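You operate a simulated robot arm through the tools that you are given. There is no shell and no other tool.

The job below is to be done with a simulated robot arm. You get a single attempt, and the scene is never put back.

TASK
Plug each hose into its colour's port and start the wheeled machine.
Fine: switch and keys are under the machine's lid.
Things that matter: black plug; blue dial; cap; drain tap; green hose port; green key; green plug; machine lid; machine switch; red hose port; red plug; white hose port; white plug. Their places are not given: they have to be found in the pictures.

It is judged by the outcome, as a careful person would: the job done as asked, and still so three seconds after it is handed in. It fails if anything else is knocked over, pushed out of place, dropped, spilled or broken. A push-on lid holds only when it is set on centred and level and pressed home; a screw cap is set on level and turned clockwise until tight.

THE ROBOT
A 7-joint arm with a two-finger parallel gripper, fixed in place. Base frame: the origin is at the foot of the arm, x ahead of it, y to its left, z up. Units: cm, rad, N and s.
With the tool pointing down near the work surface it reaches from about 30 to 68 cm from the base axis. Its first joint turns from -1.152 to 1.152 rad. Payload 1.57 kg.
Tool frame: the origin (TCP) lies between the finger pads and is the grasp point; the fingertips stand 3 cm ahead of it; z points along the fingers, y is the line along which they close. Largest opening 11 cm; finger width 2.4, thickness 1.2; the body of the gripper, 4.8 by 11.2 cm, starts 7.8 cm behind the TCP.
Orientation is told as [roll, pitch, yaw] about the base's x, y, z axes, in that order, counted from this pose: with the fingers straight down and closing along the base's y, the tool's x points along the base's -x, its y along +y and its z along -z.

THE INTERFACE
- The arm moves only by the tool move_arm. Its argument "motion" is a list of rows, each an object (a shift or turn left out is 0, a gripper value left out holds the last) with "translation": the shift along the base's x, y, z in cm, a list of three; "rot": the turn, a rotation vector about the base's x, y, z in rad, a list of three; "grip": the finger opening in cm, from 0 to 11. In form: [{"translation": [dx, dy, dz], "rot": [ax, ay, az], "grip": grip}, ...]. A call has 1 to 20 rows; each row shifts and turns the commanded pose from where the row before left it. Rows are played at 5 a second. More than 5 cm and 0.15 rad between two rows, or a gripper value outside its range, and nothing of the call is played. Where a pose cannot be reached the arm comes as near as it can. A force on the tool above 70 N (or 10 N above the force at the start of the call, whichever is more), or a blocked arm, ends the call early, and 0.2 s more pass. Each finger travels about 10.8 cm/s and halts on what it meets, pressing with about 22 N; the grip force reading is that of the motor and also rises with nothing between the fingers. The clock runs only during rows and for 0.2 s after the last one: add rows that do not move to give the fingers time. It gives the time, the measured TCP pose, the force on the tool (base axes), the opening and the grip force at its end, in the units of the frame above (readings bear some noise), with the torque about the TCP (base axes, N m) and any sound that the robot's microphone picked up, and new pictures: "pictures" is both (left out), scene, wrist or none.
- Cameras (640 x 400 px; columns grow to the right, rows downward): "scene" is fixed at [14.91, -40.07, 137.54]; the picture's right is [0.82, -0.57, 0.00], its down [-0.47, -0.68, -0.56] and it looks along [0.32, 0.46, -0.83] (base axes); focal length 214 px, centre (320, 200). "wrist" rides on the gripper at [7, 1.6, -14.1] in the tool frame; the picture's right is [-0.23, 0.97, 0.00], its down [-0.85, -0.20, -0.48] and it looks along [-0.47, -0.11, 0.88] (tool axes); focal length 222 px, centre (320, 200).
- pixel_to_xyz(camera, pixels): there is no depth. For up to 12 entries [column, row, z] of the newest picture of that camera ("zoom" is the newest enlarged one), the place [x, y] in the base frame at which the ray of that pixel passes the height z, good to about 0.2 cm. It takes no simulated time.
- zoom(camera, box): a new picture of the part [left, top, right, bottom] of that camera's present view, enlarged. It takes no simulated time.
- job_done(): hands the job in; it is judged then, once.

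Unless the task says otherwise, let go and move clear before handing in.

The tools are called after "Request:" as name(argument=value, ...) on one line, values as JSON. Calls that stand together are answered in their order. move_arm: Moves the arm, as the interface text tells. Its arguments: {"type":"object","properties":{"motion":{"type":"array","items":{"type":"object","properties":{"translation":{"type":"array","items":{"type":"number"}},"rot":{"type":"array","items":{"type":"number"}},"grip":{"type":"number"}}}},"pictures":{"type":"string","enum":["both","scene","wrist","none"]}},"required":["motion"]} The other tools are called the same way: pixel_to_xyz (camera, pixels) gives the place at which the rays of pixels pass given heights; zoom (camera, box) takes an enlarged picture of a part of a camera's view; job_done () hands the job in.

At the start:

```text
t: 0.0
tcp_pos: [23.24, -18.14, 131.92]
ee_rot: [0.0, 0.0, 0.0]
contact_force: [0.3, 0.6, -0.1]
wrist_torque: [0.01, -0.03, 0.03]
width: 11.0
grasp_force: 0.1
```

scene: 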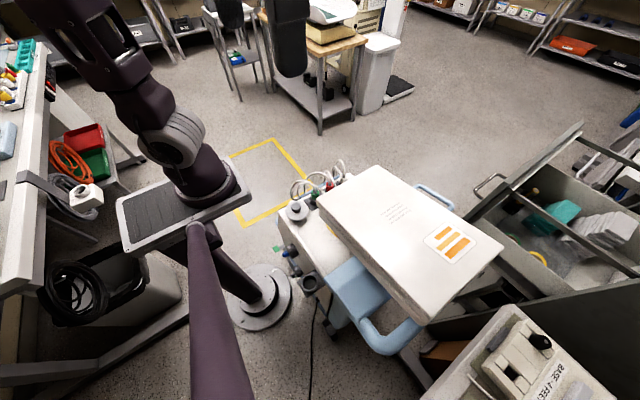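
wrist: 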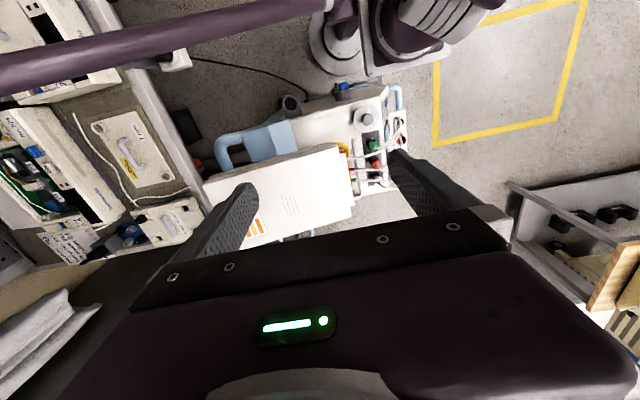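

The scene picture shows the wheeled machine with a large white lid around (410,240) and hoses near (320,185). I'll zoom in on both views before moving.

Request:
zoom(camera="scene", box=[260, 140, 420, 240])

Request:
zoom(camera="scene", box=[260, 150, 520, 360])

Request:
zoom(camera="wrist", box=[320, 80, 420, 220])

Request:
zoom(camera="wrist", box=[180, 70, 430, 260])

```text
4.00 times, centred on (340, 190) of scene
```

zoom: 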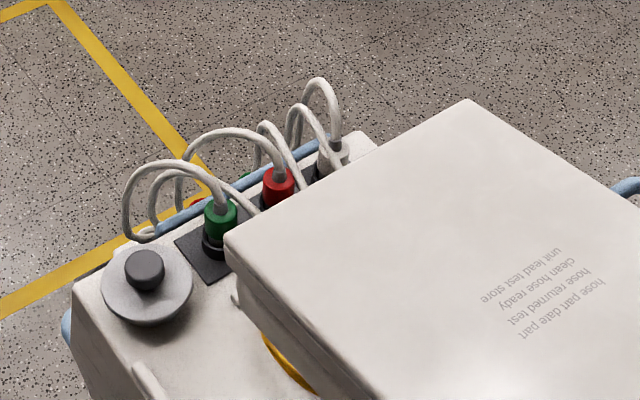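

```text
1.90 times, centred on (390, 255) of scene
```

zoom: 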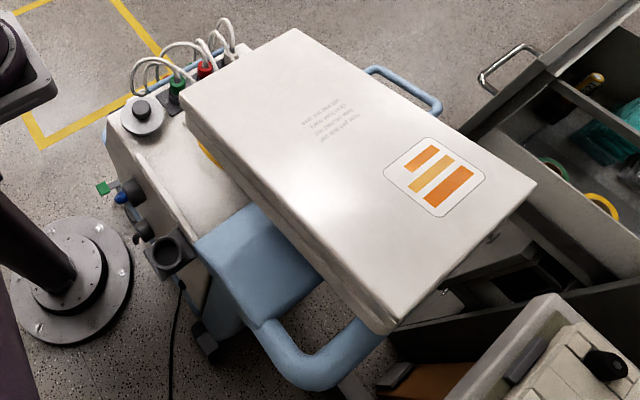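

```text
2.86 times, centred on (370, 150) of wrist
```

zoom: 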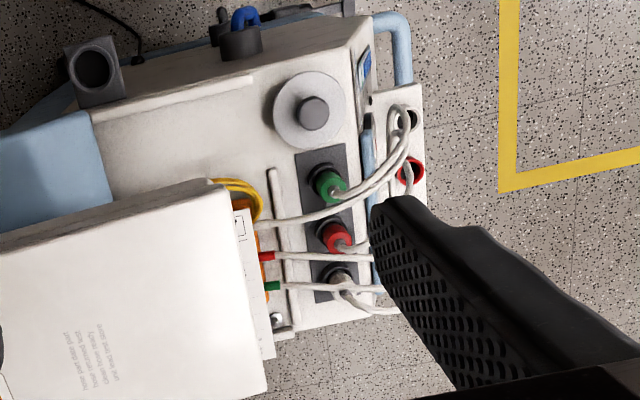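

```text
2.11 times, centred on (305, 165) of wrist
```

zoom: 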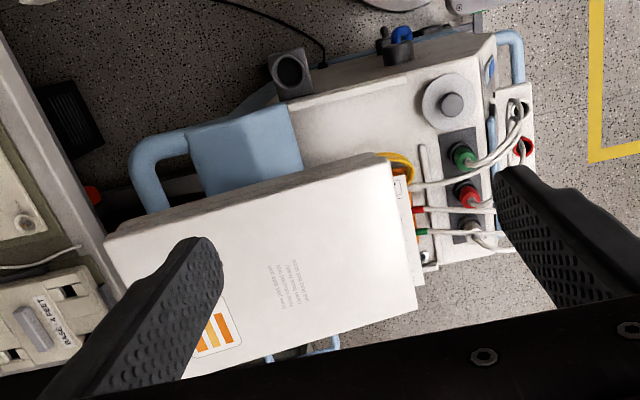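

The machine has a gray-disc knob at scene (296,207) / wrist (363,118), usable to find the height of its top. I'll project it from both cameras.

Request:
pixel_to_xyz(camera="scene", pixels=[[296, 207, 30], [296, 207, 50], [296, 207, 70], [315, 193, 30], [315, 193, 50], [315, 193, 70], [329, 185, 50], [341, 180, 50], [260, 295, 0], [350, 165, 60], [503, 250, 60], [425, 325, 60]])

Request:
pixel_to_xyz(camera="wrist", pixels=[[363, 118, 30], [363, 118, 50], [363, 118, 70], [375, 146, 30], [375, 146, 50], [375, 146, 70], [377, 163, 50], [378, 178, 50], [383, 121, 40], [390, 140, 40], [335, 145, 60], [350, 210, 60]])

```text
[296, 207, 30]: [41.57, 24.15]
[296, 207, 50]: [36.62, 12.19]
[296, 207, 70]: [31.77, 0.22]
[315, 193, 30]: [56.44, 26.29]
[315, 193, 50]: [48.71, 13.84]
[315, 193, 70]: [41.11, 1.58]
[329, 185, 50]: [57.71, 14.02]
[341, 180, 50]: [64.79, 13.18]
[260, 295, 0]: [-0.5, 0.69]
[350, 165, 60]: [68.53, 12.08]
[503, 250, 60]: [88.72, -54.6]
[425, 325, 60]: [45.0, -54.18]
```

```text
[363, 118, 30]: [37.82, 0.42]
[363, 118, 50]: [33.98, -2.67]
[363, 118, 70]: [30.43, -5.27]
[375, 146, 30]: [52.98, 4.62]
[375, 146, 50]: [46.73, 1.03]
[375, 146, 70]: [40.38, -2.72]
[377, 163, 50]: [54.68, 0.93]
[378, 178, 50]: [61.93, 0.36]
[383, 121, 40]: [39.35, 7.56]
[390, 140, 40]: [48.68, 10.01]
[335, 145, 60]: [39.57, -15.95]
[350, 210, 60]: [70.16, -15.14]
```

The triangulation puts the machine's top near z≈80 cm, with the green plug around (37,-5,80). I'll lower the arm moderately for a closer look with the wrist camera.

Request:
move_arm(motion=[{"translation": [1.5, 2, -3]}, {"translation": [1.5, 2, -3]}, {"translation": [1.5, 2, -3]}, {"translation": [1.5, 2, -3]}, {"translation": [0, 2, -3]}, {"translation": [0, 0, -3]}, {}, {}])

```text
t: 1.8
tcp_pos: [29.48, -8.04, 113.85]
ee_rot: [-0.001, 0.0, 0.001]
contact_force: [0.3, -0.1, -1.0]
wrist_torque: [0.01, -0.01, 0.01]
width: 11.01
grasp_force: 0.0
```

scene: 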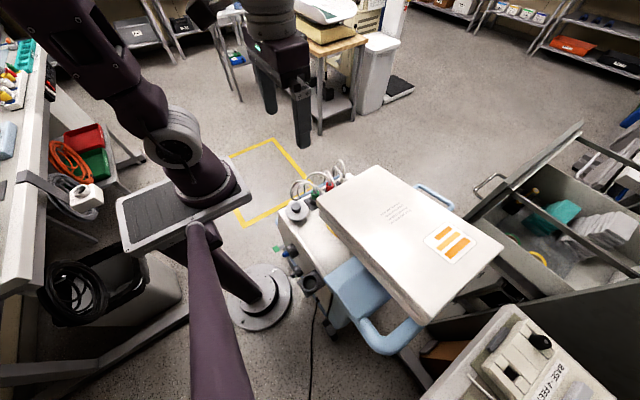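
wrist: 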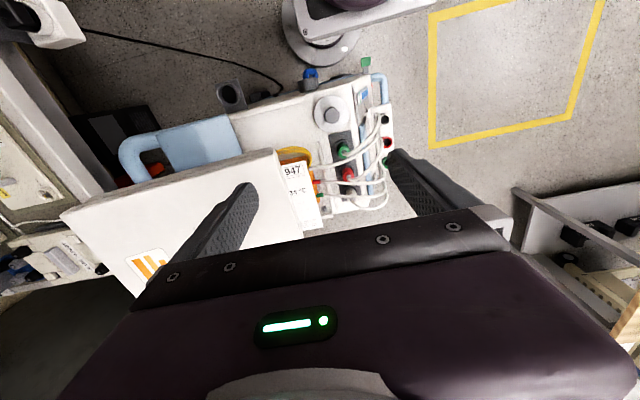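

Now the wrist view shows the plug area near (345,165) and a bag under the lid near (300,175). I'll zoom in on it.

Request:
zoom(camera="wrist", box=[270, 50, 420, 230])

Request:
zoom(camera="wrist", box=[310, 100, 400, 220])

Request:
zoom(camera="wrist", box=[50, 60, 340, 300])

Request:
pixel_to_xyz(camera="wrist", pixels=[[333, 115, 70], [333, 115, 80], [343, 150, 70], [343, 150, 80], [348, 175, 70], [348, 175, 80], [380, 80, 70], [388, 145, 60], [388, 161, 60], [276, 149, 90], [303, 237, 90], [60, 215, 90]])

```text
2.22 times, centred on (345, 140) of wrist
```

zoom: 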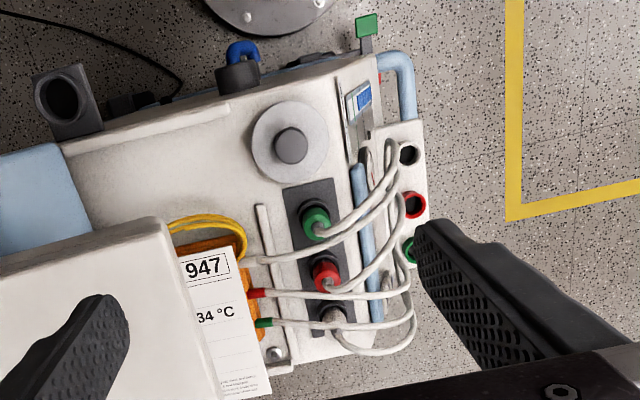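

```text
3.33 times, centred on (355, 160) of wrist
```

zoom: 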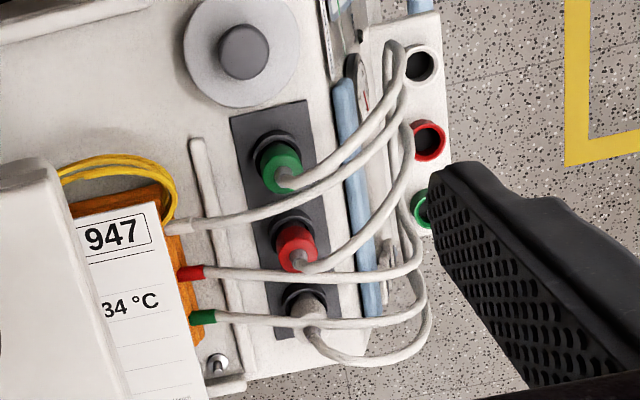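

```text
1.67 times, centred on (195, 180) of wrist
```

zoom: 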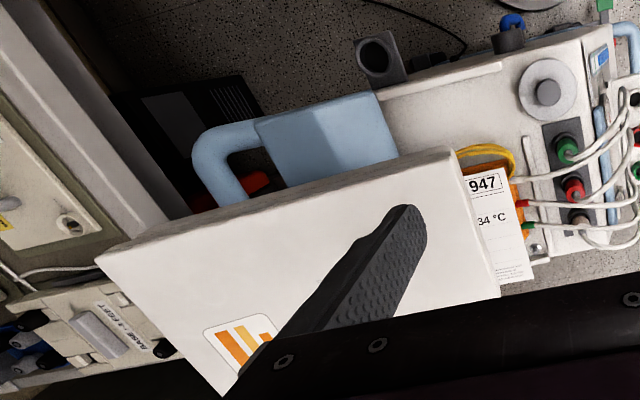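

```text
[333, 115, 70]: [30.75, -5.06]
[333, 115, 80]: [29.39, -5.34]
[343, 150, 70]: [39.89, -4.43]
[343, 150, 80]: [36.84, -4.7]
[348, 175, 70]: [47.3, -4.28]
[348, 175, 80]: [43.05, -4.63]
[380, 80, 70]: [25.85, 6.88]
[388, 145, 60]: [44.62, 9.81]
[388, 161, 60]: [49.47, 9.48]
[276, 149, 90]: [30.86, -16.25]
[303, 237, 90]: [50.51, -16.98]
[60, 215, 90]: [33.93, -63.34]
```

The hoses run from an orange bag to plugs parked in a dark holder, and three ringed ports sit on a plate on the machine's +y end (wrist (388,130–165)). I'll yaw the gripper to −90° and move to the +y side to look at that end.

Request:
move_arm(motion=[{"translation": [1, 2, 0], "rot": [0, 0, -0.14]}, {"translation": [1, 2, 0], "rot": [0, 0, -0.14]}, {"translation": [1, 2, 0], "rot": [0, 0, -0.14]}, {"translation": [1, 2, 0], "rot": [0, 0, -0.14]}, {"translation": [1, 2, 0], "rot": [0, 0, -0.14]}, {"translation": [1, 2, 0], "rot": [0, 0, -0.14]}, {"translation": [1, 2, 0], "rot": [0, 0, -0.14]}, {"translation": [1, 2, 0], "rot": [0, 0, -0.14]}, {"translation": [1, 2, 0], "rot": [0, 0, -0.14]}, {"translation": [1, 2, 0], "rot": [0, 0, -0.14]}, {"translation": [1, 2, 0], "rot": [0, 0, -0.14]}, {}, {}])

Request:
zoom(camera="wrist", box=[220, 60, 420, 220])

```text
t: 4.6
tcp_pos: [40.32, 13.78, 113.75]
ee_rot: [0.001, 0.0, -1.541]
contact_force: [0.5, -0.1, -0.1]
wrist_torque: [-0.02, -0.01, 0.05]
width: 10.96
grasp_force: 0.1
```

scene: 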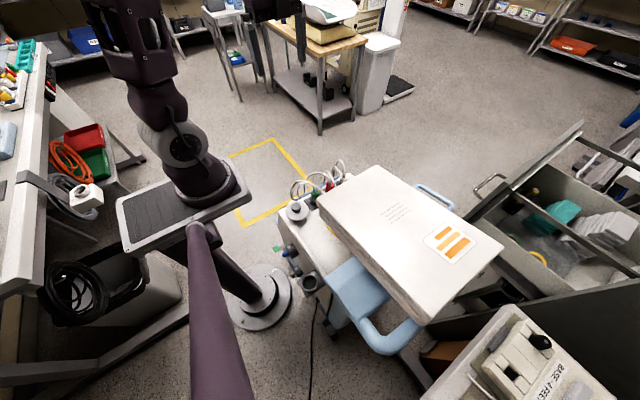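
wrist: 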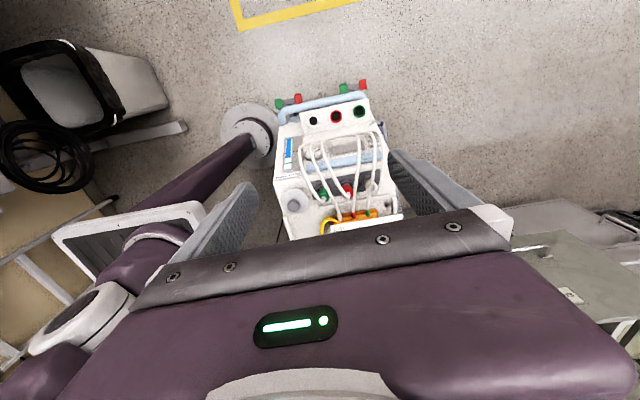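

```text
2.50 times, centred on (320, 140) of wrist
```

zoom: 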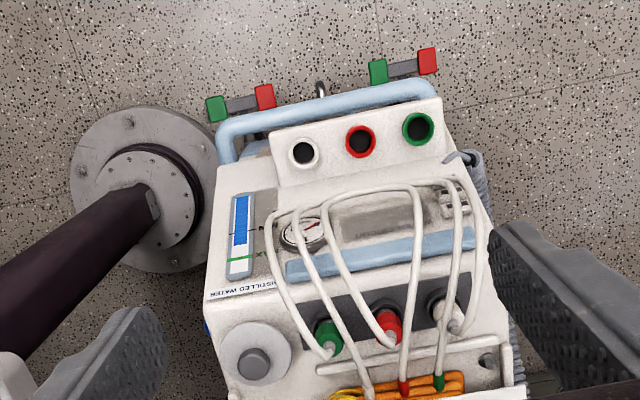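

The ports (white, red, green left to right) sit on an angled block at the machine's +y end. I'll zoom in more on this end and on the area around the lid.

Request:
zoom(camera="wrist", box=[270, 80, 400, 160])

Request:
zoom(camera="wrist", box=[270, 140, 400, 230])

Request:
zoom(camera="scene", box=[265, 190, 345, 320])

Request:
zoom(camera="scene", box=[300, 250, 440, 370])

Request:
zoom(camera="scene", box=[280, 155, 350, 215])

```text
4.92 times, centred on (335, 120) of wrist
```

zoom: 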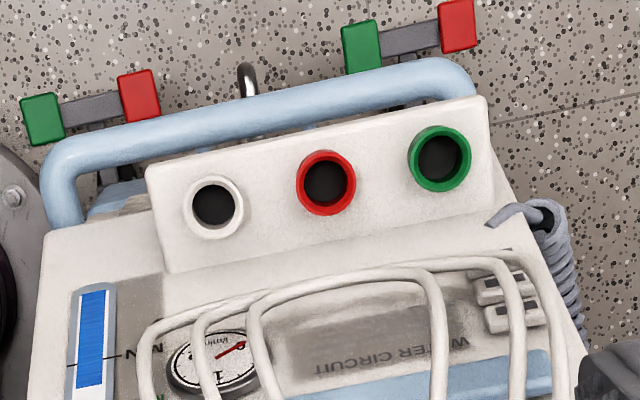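

```text
4.44 times, centred on (335, 185) of wrist
```

zoom: 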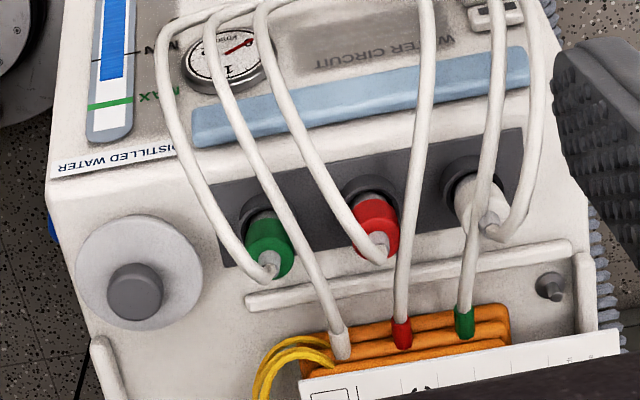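

```text
3.08 times, centred on (305, 255) of scene
```

zoom: 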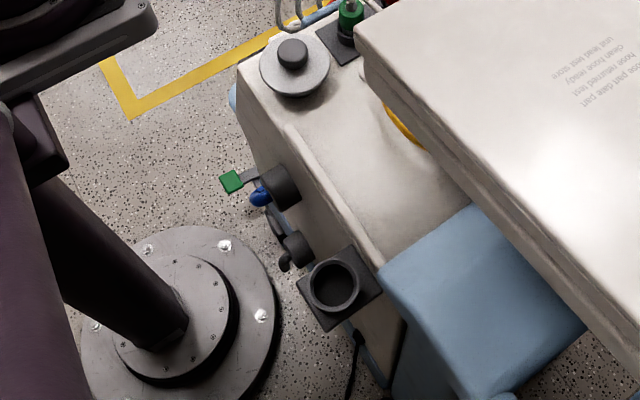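

```text
3.33 times, centred on (370, 310) of scene
```

zoom: 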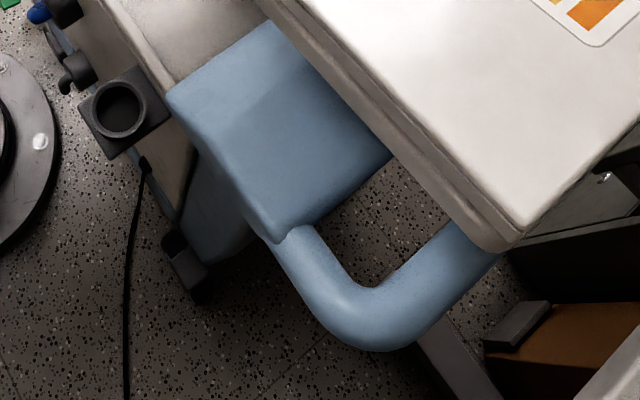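

```text
6.67 times, centred on (315, 185) of scene
```

zoom: 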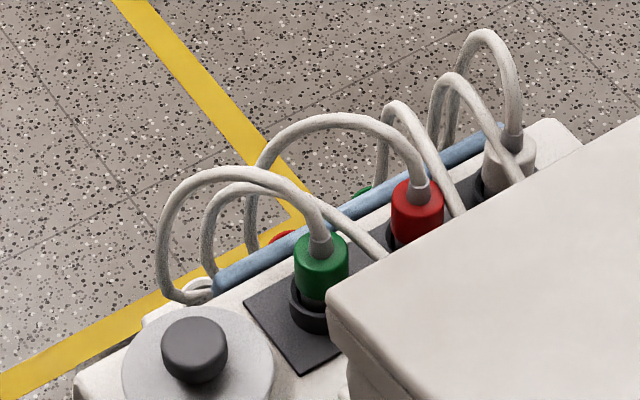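

I need the lid's height and its corners; I'll project its scene-picture corners at several heights and zoom on its edges.

Request:
pixel_to_xyz(camera="scene", pixels=[[316, 199, 80], [316, 199, 90], [316, 199, 100], [377, 165, 80], [377, 165, 90], [503, 248, 80], [503, 248, 90], [418, 318, 80], [418, 318, 90], [418, 318, 100], [350, 285, 70], [350, 285, 80]])

Request:
zoom(camera="scene", box=[370, 160, 520, 330])

Request:
zoom(camera="scene", box=[300, 185, 400, 285])

```text
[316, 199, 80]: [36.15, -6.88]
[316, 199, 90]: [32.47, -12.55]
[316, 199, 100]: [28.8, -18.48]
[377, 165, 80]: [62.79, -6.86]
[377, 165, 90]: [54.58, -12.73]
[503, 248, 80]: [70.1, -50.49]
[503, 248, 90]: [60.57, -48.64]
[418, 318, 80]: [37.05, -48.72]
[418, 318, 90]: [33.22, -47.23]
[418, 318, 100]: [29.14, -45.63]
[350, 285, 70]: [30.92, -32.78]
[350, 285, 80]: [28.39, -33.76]
```

```text
2.35 times, centred on (445, 245) of scene
```

zoom: 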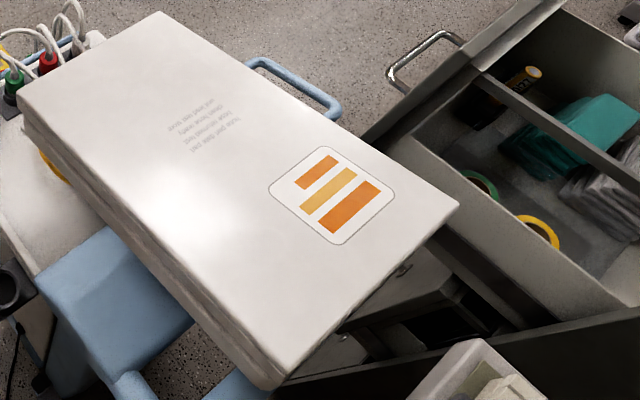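

```text
4.00 times, centred on (350, 235) of scene
```

zoom: 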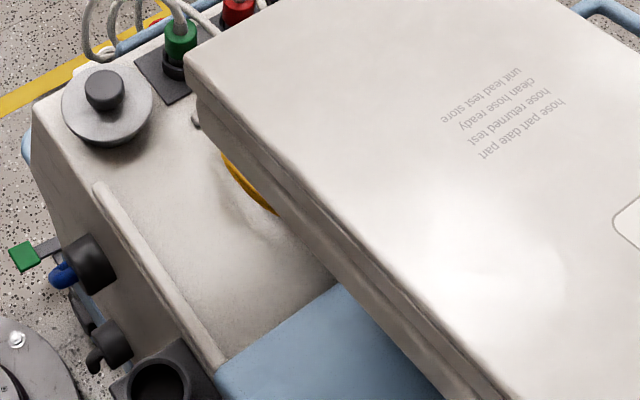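

The lid corners triangulate to z≈94.5 at the +y end and ≈101 at the −y end, so it's a tilted lid roughly 20×31 cm. I'll look at it from the −y side by swinging over with the opposite yaw.

Request:
move_arm(motion=[{"translation": [-0.4, -2.5, 1], "rot": [0, 0, 0.145]}, {"translation": [-0.4, -2.5, 1], "rot": [0, 0, 0.145]}, {"translation": [-0.4, -2.5, 1], "rot": [0, 0, 0.145]}, {"translation": [-0.4, -2.5, 1], "rot": [0, 0, 0.145]}, {"translation": [-0.4, -2.5, 1], "rot": [0, 0, 0.145]}, {"translation": [-0.4, -2.5, 1], "rot": [0, 0, 0.145]}, {"translation": [-0.4, -2.5, 1], "rot": [0, 0, 0.145]}, {"translation": [-0.4, -2.5, 1], "rot": [0, 0, 0.145]}, {"translation": [-0.4, -2.5, 1], "rot": [0, 0, 0.145]}, {"translation": [-0.4, -2.5, 1], "rot": [0, 0, 0.145]}, {"translation": [-0.4, -2.5, 0], "rot": [0, 0, 0.145]}, {"translation": [-0.4, -2.5, 0], "rot": [0, 0, 0.145]}, {"translation": [-0.4, -2.5, 0], "rot": [0, 0, 0.145]}, {"translation": [-0.4, -2.5, 0], "rot": [0, 0, 0.145]}, {"translation": [-0.4, -2.5, 0], "rot": [0, 0, 0.145]}, {"translation": [-0.4, -2.5, 0], "rot": [0, 0, 0.145]}, {"translation": [-0.4, -2.5, 0], "rot": [0, 0, 0.145]}, {"translation": [-0.4, -2.5, 0], "rot": [0, 0, 0.145]}, {"translation": [-0.4, -2.5, 0], "rot": [0, 0, 0.145]}, {"translation": [-0.4, -2.5, 0], "rot": [0, 0, 0.145]}])

```text
t: 8.8
tcp_pos: [32.34, -36.12, 123.92]
ee_rot: [0.001, -0.001, 1.363]
contact_force: [-0.9, 0.1, -0.2]
wrist_torque: [0.02, 0.0, 0.0]
width: 11.0
grasp_force: 0.0
```

scene: 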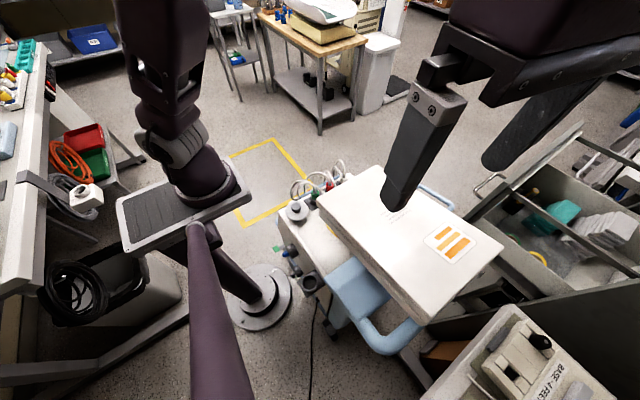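
wrist: 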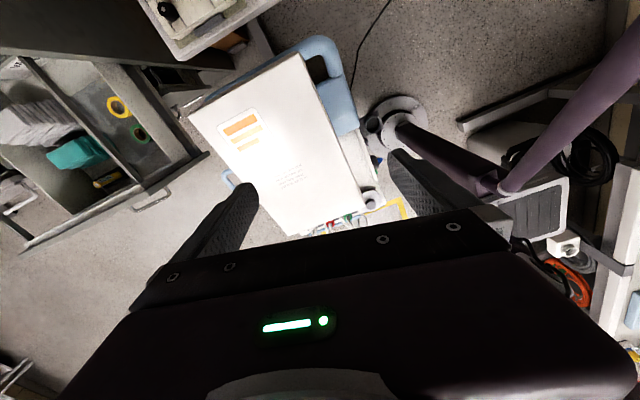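

The wrist view now shows the lid from above with its striped end up at (245,130). I'll check where the neighbouring cart (wrist (190,50)) is before tilting in for a look under the lid's −y end.

Request:
pixel_to_xyz(camera="wrist", pixels=[[185, 60, 70], [185, 60, 90], [275, 5, 70], [275, 5, 90], [192, 108, 100], [300, 52, 100], [364, 212, 95], [290, 235, 95], [340, 125, 80], [320, 40, 75]])

Request:
pixel_to_xyz(camera="scene", pixels=[[510, 306, 70], [510, 306, 90], [425, 395, 70], [425, 395, 90], [370, 340, 70], [370, 340, 80]])

Request:
zoom(camera="wrist", box=[170, 20, 400, 240])

Request:
zoom(camera="wrist", box=[280, 30, 380, 140])

```text
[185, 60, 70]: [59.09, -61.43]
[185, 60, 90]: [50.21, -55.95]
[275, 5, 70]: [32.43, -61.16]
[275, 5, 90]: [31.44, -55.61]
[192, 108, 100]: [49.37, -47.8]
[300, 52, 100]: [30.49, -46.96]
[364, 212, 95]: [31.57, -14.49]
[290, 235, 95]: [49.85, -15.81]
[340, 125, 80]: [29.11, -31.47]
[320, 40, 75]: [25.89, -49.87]
```

```text
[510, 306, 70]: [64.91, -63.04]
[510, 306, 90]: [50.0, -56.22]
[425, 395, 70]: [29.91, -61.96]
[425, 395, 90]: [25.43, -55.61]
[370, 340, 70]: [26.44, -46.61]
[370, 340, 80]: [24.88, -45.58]
```

```text
1.82 times, centred on (285, 130) of wrist
```

zoom: 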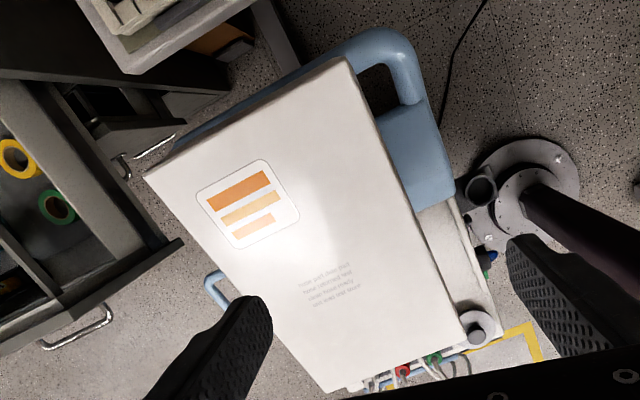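

```text
3.64 times, centred on (330, 85) of wrist
```

zoom: 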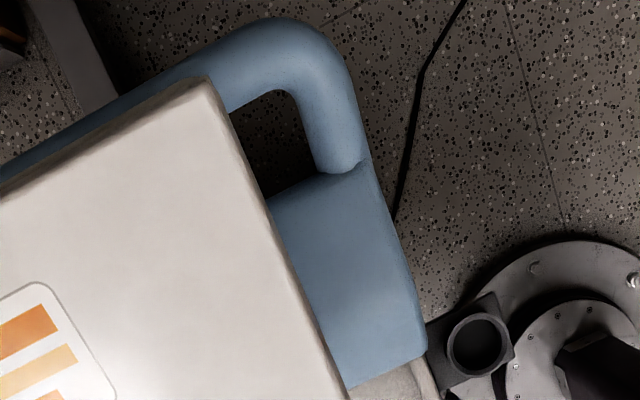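

The lid spans x≈30–50, y≈−15 to −47, with a cart edge at y≈−56, z≈90. I'll turn back to yaw 0 and tilt the gripper to look beneath the lid from the robot (−x) side.

Request:
move_arm(motion=[{"translation": [-1, 0.6, 0], "rot": [0, 0, -0.14]}, {"translation": [-1, 0.6, 0], "rot": [0, 0, -0.14]}, {"translation": [-1, 0.6, 0], "rot": [0, 0, -0.14]}, {"translation": [-1, 0.6, -1], "rot": [0, 0, -0.14]}, {"translation": [-1, 0.6, -1], "rot": [0, 0, -0.14]}, {"translation": [-1, 0.6, -1], "rot": [0, 0, -0.14]}, {"translation": [-1, 0.6, -1], "rot": [0, 0, -0.14]}, {"translation": [-1, 0.6, -1], "rot": [0, 0, -0.14]}, {"translation": [-1, 0.6, -1], "rot": [0, 0, -0.14]}, {"translation": [0, 0, -1], "rot": [0, 0, -0.1]}, {"translation": [0, 0, -1], "rot": [0, -0.1, 0]}, {"translation": [0, 0, -1], "rot": [0, -0.1, 0]}, {"translation": [0, 0, -1], "rot": [0, -0.1, 0]}, {"translation": [0, 0, -1], "rot": [0, -0.1, 0]}, {"translation": [0, 0, -1], "rot": [0, -0.1, 0]}, {"translation": [0, 0, -1], "rot": [0, -0.1, 0]}, {}, {}])

```text
t: 12.6
tcp_pos: [23.32, -30.74, 111.0]
ee_rot: [-0.005, -0.6, 0.003]
contact_force: [7.9, 10.6, 66.6]
wrist_torque: [0.0, 10.36, -1.77]
width: 11.01
grasp_force: 0.1
```

scene: 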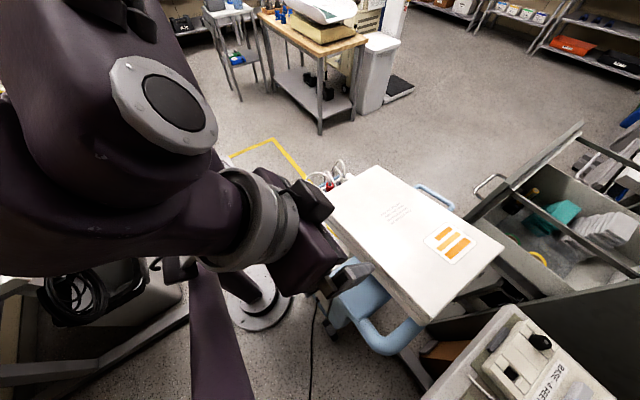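
wrist: 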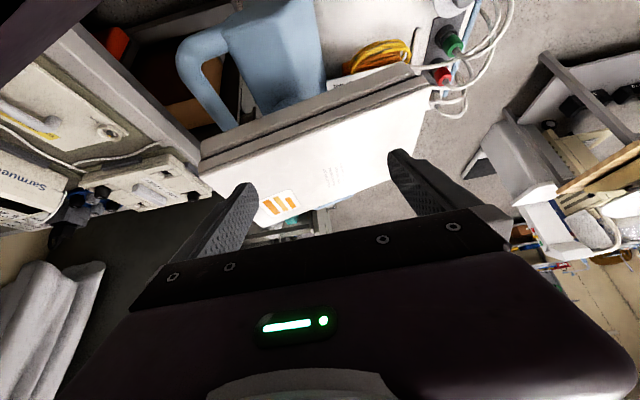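

The reading shows a 67 N upward push, so some part of the hand is touching something, probably the arm's own structure. I'll zoom the current views and back off by reversing the last rows.

Request:
zoom(camera="wrist", box=[180, 0, 480, 200])

Request:
move_arm(motion=[{"translation": [0, 0, 1], "rot": [0, 0.1, 0]}, {"translation": [0, 0, 1], "rot": [0, 0.1, 0]}, {"translation": [0, 0, 1], "rot": [0, 0.1, 0]}, {}, {}])

```text
2.00 times, centred on (330, 100) of wrist
```

zoom: 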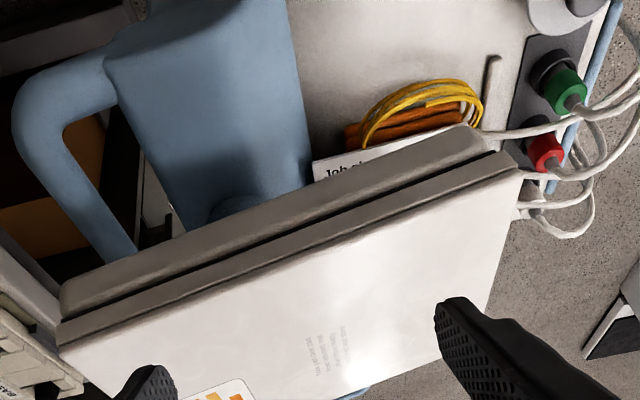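

```text
t: 13.8
tcp_pos: [23.46, -30.75, 114.0]
ee_rot: [0.0, -0.3, 0.002]
contact_force: [-0.2, -0.9, 0.3]
wrist_torque: [0.03, -0.01, -0.03]
width: 11.02
grasp_force: 0.0
```

scene: 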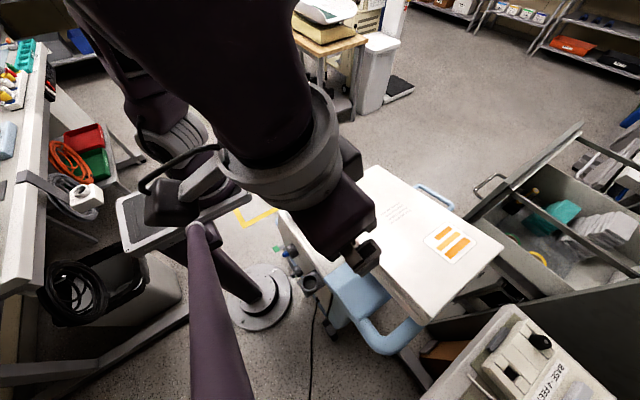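
wrist: 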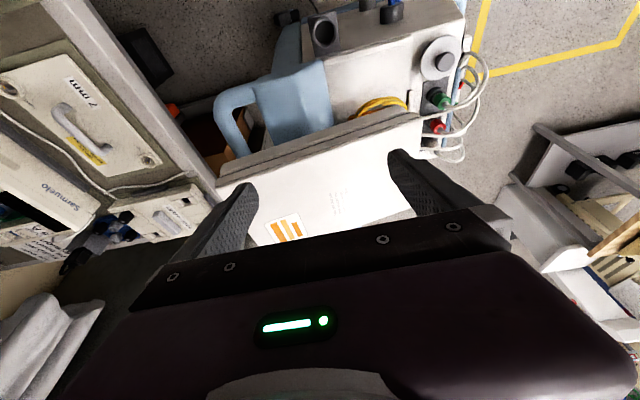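

The force is gone. In that tilted view the "lid" is the top half of a clamshell console, with a seam visible along its −x side. I'll zoom in on the seam to find the hinge side.

Request:
zoom(camera="wrist", box=[200, 90, 320, 220])

Request:
zoom(camera="wrist", box=[310, 80, 430, 200])

Request:
zoom(camera="wrist", box=[230, 170, 400, 260])

Request:
zoom(camera="scene", box=[400, 170, 510, 270])

```text
3.08 times, centred on (260, 155) of wrist
```

zoom: 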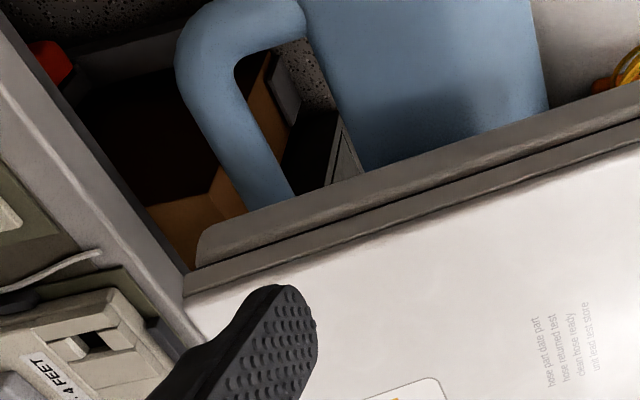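

```text
3.33 times, centred on (370, 140) of wrist
```

zoom: 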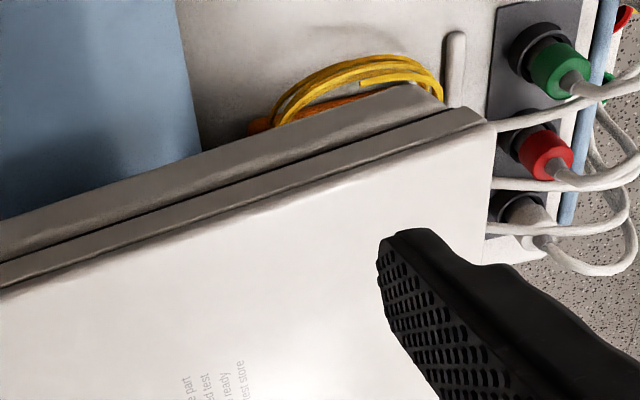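

```text
3.76 times, centred on (315, 215) of wrist
```

zoom: 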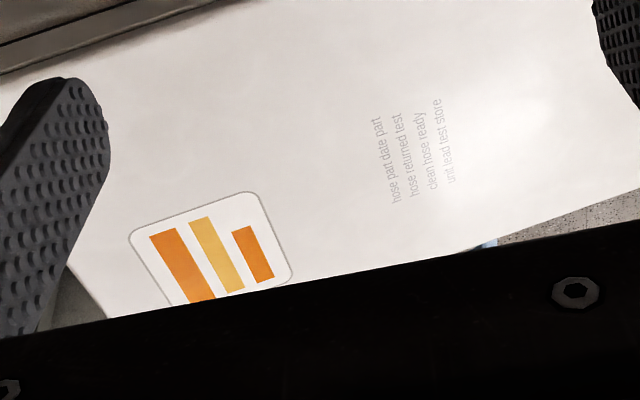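

```text
4.00 times, centred on (455, 220) of scene
```

zoom: 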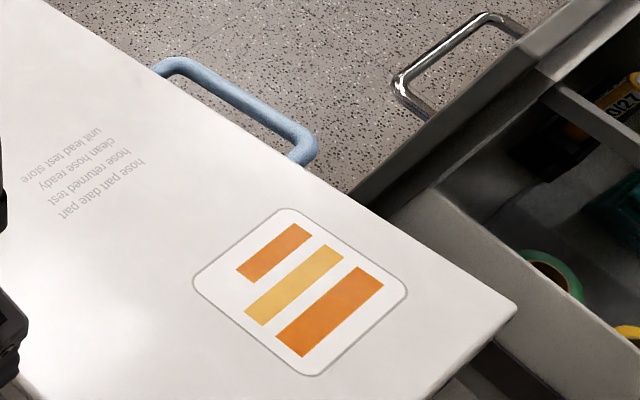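

The seam runs along the −x side and +y end, so the hinge side is still unknown. I'll level the tool, rise and swing over to look at the lid's +x side with yaw about −2.5.

Request:
move_arm(motion=[{"translation": [0, 0, 2], "rot": [0, 0.15, 0]}, {"translation": [0, 0, 2], "rot": [0, 0.15, 0]}, {"translation": [1.7, 0.4, 1], "rot": [0, 0, -0.145]}, {"translation": [1.7, 0.4, 1], "rot": [0, 0, -0.145]}, {"translation": [1.7, 0.4, 1], "rot": [0, 0, -0.145]}, {"translation": [1.7, 0.4, 1], "rot": [0, 0, -0.145]}, {"translation": [1.7, 0.4, 0], "rot": [0, 0, -0.145]}, {"translation": [1.7, 0.4, 0], "rot": [0, 0, -0.145]}, {"translation": [1.7, 0.4, 0], "rot": [0, 0, -0.145]}, {"translation": [1.7, 0.4, 0], "rot": [0, 0, -0.145]}, {"translation": [1.7, 0.4, 0], "rot": [0, 0, -0.145]}, {"translation": [1.7, 0.4, 0], "rot": [0, 0, -0.145]}, {"translation": [1.7, 0.4, 0], "rot": [0, 0, -0.145]}, {"translation": [1.7, 0.4, 0], "rot": [0, 0, -0.145]}, {"translation": [1.7, 0.4, 0], "rot": [0, 0, -0.145]}, {"translation": [1.7, 0.4, 0], "rot": [0, 0, -0.145]}, {"translation": [1.7, 0.4, 0], "rot": [0, 0, -0.145]}, {"translation": [1.7, 0.4, 0], "rot": [0, 0, -0.145]}, {"translation": [1.7, 0.4, 0], "rot": [0, 0, -0.145]}, {}])

```text
t: 18.0
tcp_pos: [52.25, -23.81, 121.85]
ee_rot: [0.003, 0.0, -2.467]
contact_force: [0.2, 0.4, -1.1]
wrist_torque: [0.03, 0.01, -0.02]
width: 11.02
grasp_force: 0.1
```

scene: 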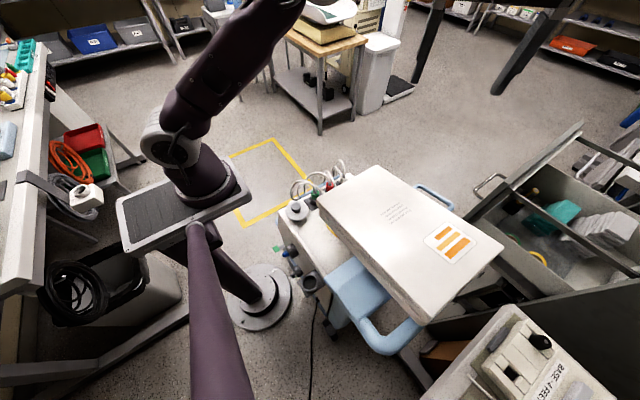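
wrist: 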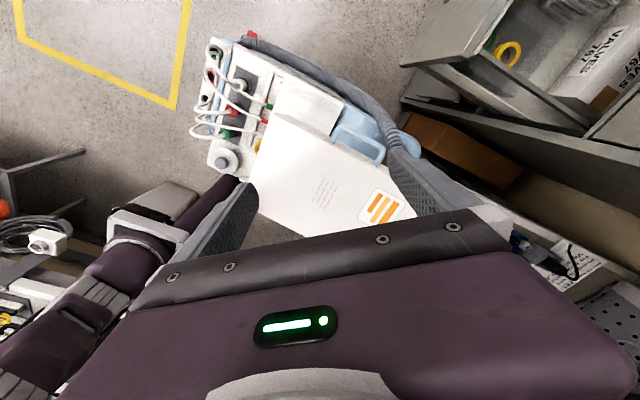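

The wrist view now shows the lid's +x side around (330,140) and a corrugated hose. I'll zoom in on that edge.

Request:
zoom(camera="wrist", box=[190, 30, 430, 230])

Request:
zoom(camera="wrist", box=[250, 60, 350, 160])

Request:
zoom(camera="wrist", box=[320, 90, 440, 220])

```text
2.00 times, centred on (310, 130) of wrist
```

zoom: 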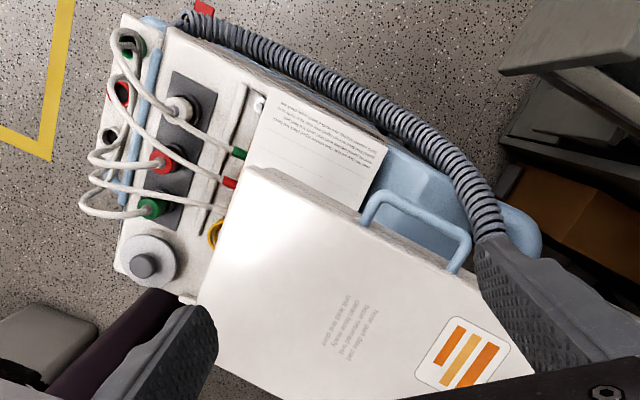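

```text
4.00 times, centred on (300, 110) of wrist
```

zoom: 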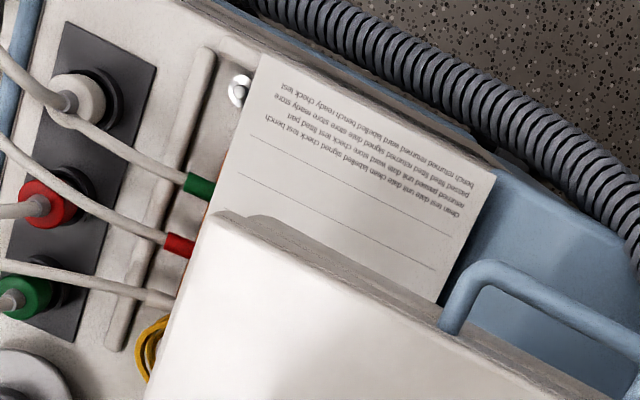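

```text
3.08 times, centred on (380, 155) of wrist
```

zoom: 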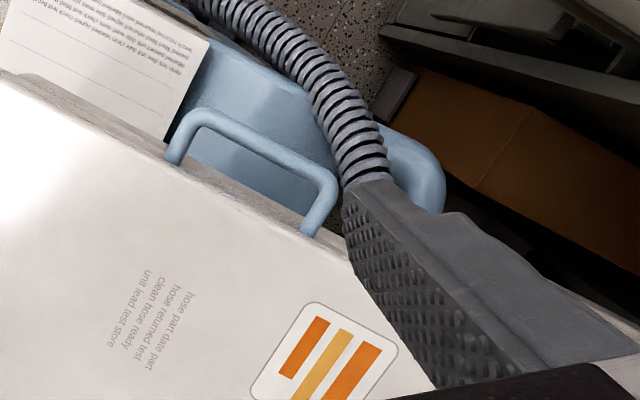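

The small light-blue handle is on the lid's +x edge, so the lid hinges on its −x side. Before moving, I'll get rays for ports, plugs and the lid handle from this view.

Request:
pixel_to_xyz(camera="wrist", pixels=[[205, 98.5, 70], [205, 98.5, 80], [211, 76, 70], [211, 76, 80], [216, 51, 70], [216, 51, 80], [344, 137, 95], [344, 137, 100], [377, 150, 95], [382, 163, 95], [332, 142, 95], [332, 142, 100]])

Request:
zoom(camera="wrist", box=[320, 110, 400, 180])

Request:
zoom(camera="wrist", box=[190, 30, 290, 180])

Request:
zoom(camera="scene", box=[400, 170, 480, 220])

```text
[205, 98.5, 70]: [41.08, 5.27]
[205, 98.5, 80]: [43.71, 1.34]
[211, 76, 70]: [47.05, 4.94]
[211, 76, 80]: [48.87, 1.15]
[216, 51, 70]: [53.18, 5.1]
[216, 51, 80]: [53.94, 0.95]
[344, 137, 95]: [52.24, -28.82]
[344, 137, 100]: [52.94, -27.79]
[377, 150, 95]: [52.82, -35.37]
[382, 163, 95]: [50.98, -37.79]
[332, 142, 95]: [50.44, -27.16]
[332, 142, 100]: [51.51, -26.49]
```

```text
5.71 times, centred on (360, 145) of wrist
```

zoom: 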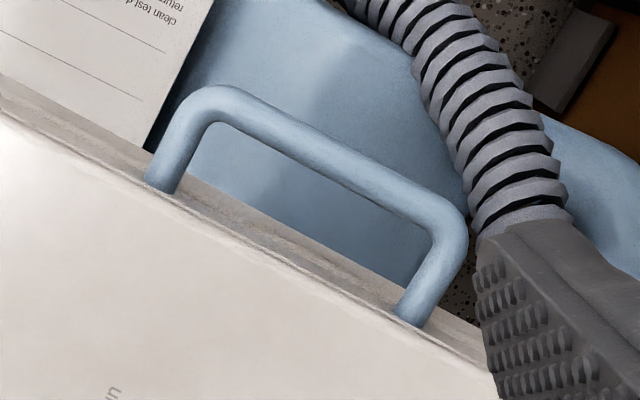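

```text
2.67 times, centred on (240, 105) of wrist
```

zoom: 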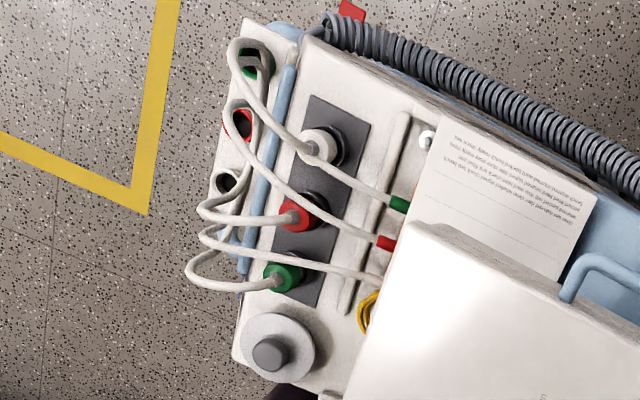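

```text
8.00 times, centred on (440, 195) of scene
```

zoom: 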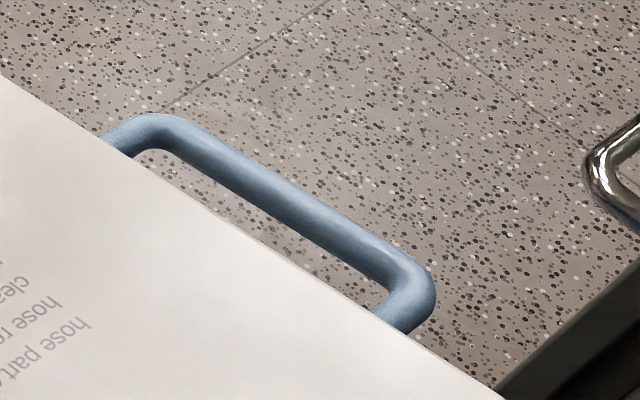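

The handle bar is at about x≈52.7, y −29 to −37. I'll do the hoses first, so I'm returning to yaw −1.57 above the plugs and ports for precise measurements.

Request:
move_arm(motion=[{"translation": [-1.2, 3.5, 0], "rot": [0, 0, 0.15]}, {"translation": [-1.2, 3.5, 0], "rot": [0, 0, 0.15]}, {"translation": [-1.2, 3.5, -1], "rot": [0, 0, 0.15]}, {"translation": [-1.2, 3.5, -2], "rot": [0, 0, 0.15]}, {"translation": [-1.2, 3.5, -2], "rot": [0, 0, 0.15]}, {"translation": [-1.2, 3.5, -2], "rot": [0, 0, 0.147]}, {"translation": [-1.2, 3.5, -2]}, {"translation": [0, 0, -2]}, {}, {}])

Request:
zoom(camera="wrist", box=[240, 60, 440, 200])

```text
t: 20.2
tcp_pos: [43.79, 0.62, 110.98]
ee_rot: [0.0, 0.0, -1.569]
contact_force: [-0.2, -0.2, -0.2]
wrist_torque: [0.01, -0.03, 0.04]
width: 10.97
grasp_force: 0.1
```

scene: 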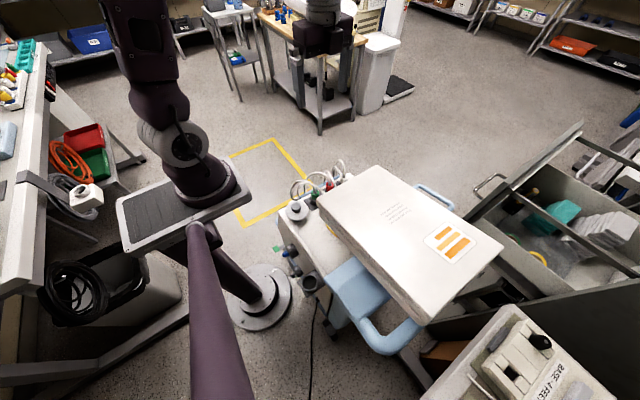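
wrist: 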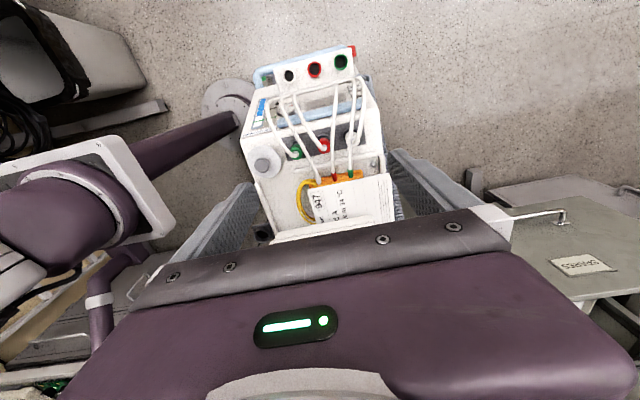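

```text
2.86 times, centred on (340, 130) of wrist
```

zoom: 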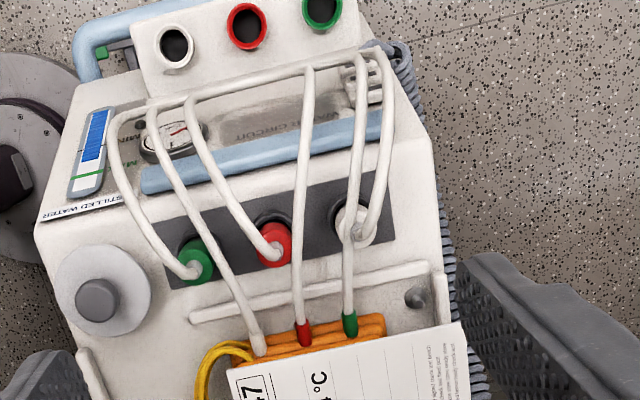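

The machine is aligned with the base axes. I'll project port and plug pixels from the zoom at a few heights for triangulation with earlier views.

Request:
pixel_to_xyz(camera="zoom", pixels=[[176, 45, 70], [176, 45, 80], [247, 26, 70], [247, 26, 80], [322, 8, 70], [322, 8, 80], [202, 256, 80], [202, 256, 85], [275, 243, 80], [275, 243, 85], [355, 222, 80], [355, 222, 85]])

Request:
zoom(camera="wrist", box=[260, 40, 380, 110])

Request:
zoom(camera="wrist", box=[270, 110, 390, 190])

```text
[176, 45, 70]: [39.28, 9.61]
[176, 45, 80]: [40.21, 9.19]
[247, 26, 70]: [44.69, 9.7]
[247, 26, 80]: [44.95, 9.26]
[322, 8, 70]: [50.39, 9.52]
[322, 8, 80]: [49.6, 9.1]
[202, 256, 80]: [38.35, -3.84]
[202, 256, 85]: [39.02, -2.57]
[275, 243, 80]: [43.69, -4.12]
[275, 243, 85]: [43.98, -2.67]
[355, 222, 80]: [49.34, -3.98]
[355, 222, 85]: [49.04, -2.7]
```

```text
5.33 times, centred on (320, 75) of wrist
```

zoom: 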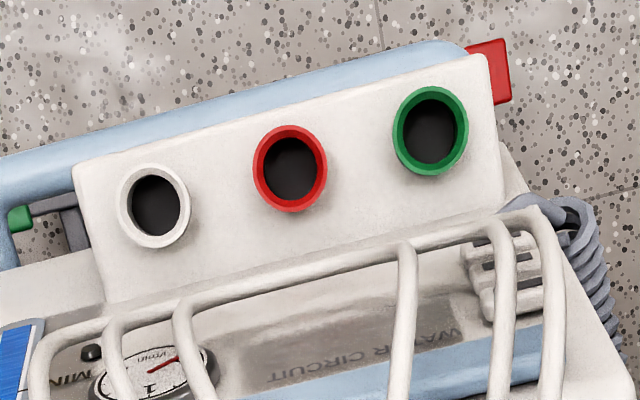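

```text
5.00 times, centred on (330, 150) of wrist
```

zoom: 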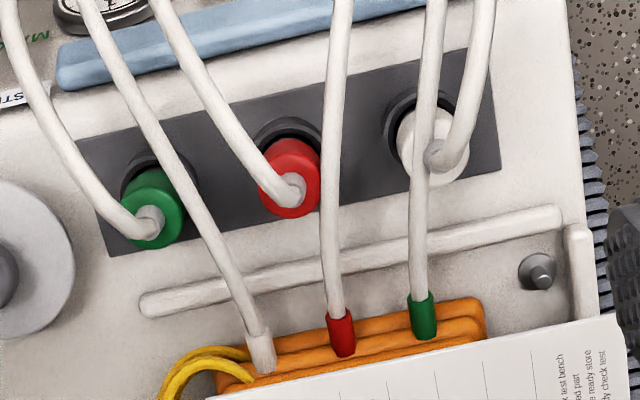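

Triangulation puts the ports at about z≈57, y≈10, x≈38/44.5/51, and the plug bodies at z≈77, y≈−4.7. I'll take another, closer view to refine this.

Request:
move_arm(motion=[{"translation": [0, 3, -3]}, {"translation": [0, 4, -3]}, {"translation": [0, 4, -3]}, {"translation": [0, 4, -3]}, {}, {}], pictures="wrist")

Request:
zoom(camera="wrist", box=[240, 60, 400, 160])

Request:
zoom(camera="wrist", box=[240, 130, 400, 230])

```text
t: 21.6
tcp_pos: [43.73, 15.63, 98.98]
ee_rot: [0.0, 0.001, -1.57]
contact_force: [-0.2, -0.2, -0.5]
wrist_torque: [0.03, 0.04, 0.03]
width: 11.0
grasp_force: 0.0
```

wrist: 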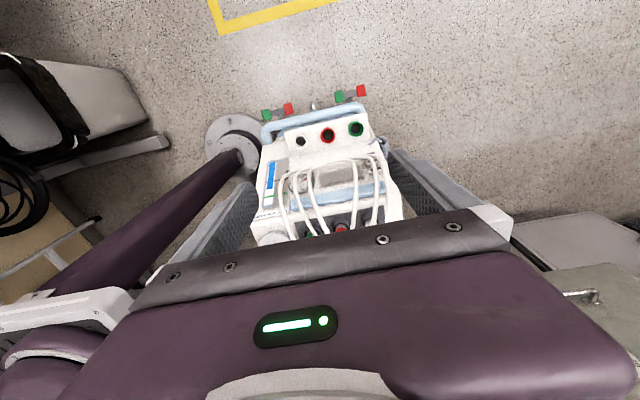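

```text
4.00 times, centred on (320, 110) of wrist
```

zoom: 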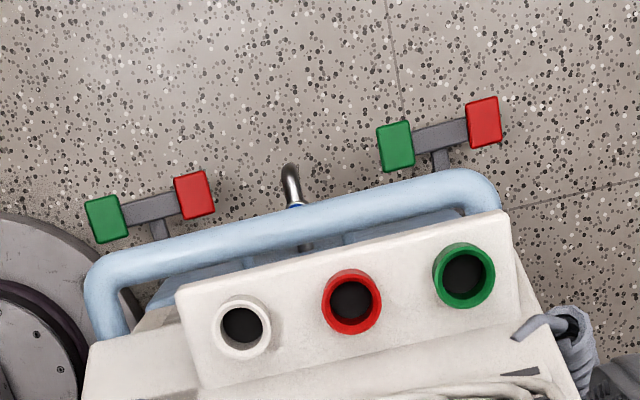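

```text
4.00 times, centred on (320, 180) of wrist
```

zoom: 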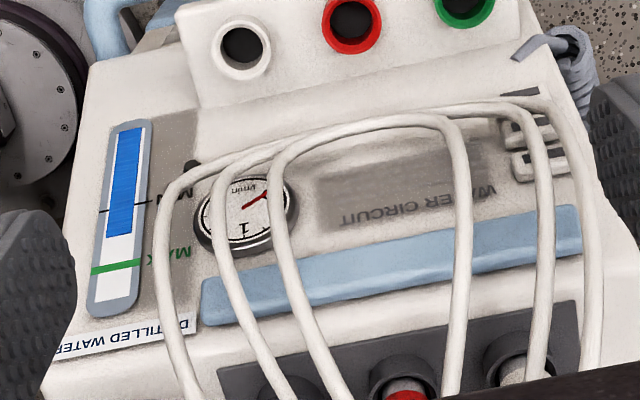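

Clear view of ports: white (241,48), red (351,22), green (464,-6) in the second zoom. I'll project them on the wrist picture.

Request:
pixel_to_xyz(camera="wrist", pixels=[[300.3, 141.9, 50], [300.3, 141.9, 60], [327.8, 135.5, 50], [327.8, 135.5, 60], [356, 128.5, 50], [356, 128.5, 60], [294, 239.5, 75], [325, 232, 75], [357, 224, 75], [294, 232, 75]])

```text
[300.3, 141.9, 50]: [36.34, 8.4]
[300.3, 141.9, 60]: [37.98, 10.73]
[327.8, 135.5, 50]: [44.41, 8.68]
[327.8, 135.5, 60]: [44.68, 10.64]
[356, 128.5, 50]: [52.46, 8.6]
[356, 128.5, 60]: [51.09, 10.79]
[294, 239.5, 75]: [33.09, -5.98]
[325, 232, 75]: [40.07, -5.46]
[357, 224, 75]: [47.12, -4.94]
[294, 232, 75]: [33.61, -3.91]
```

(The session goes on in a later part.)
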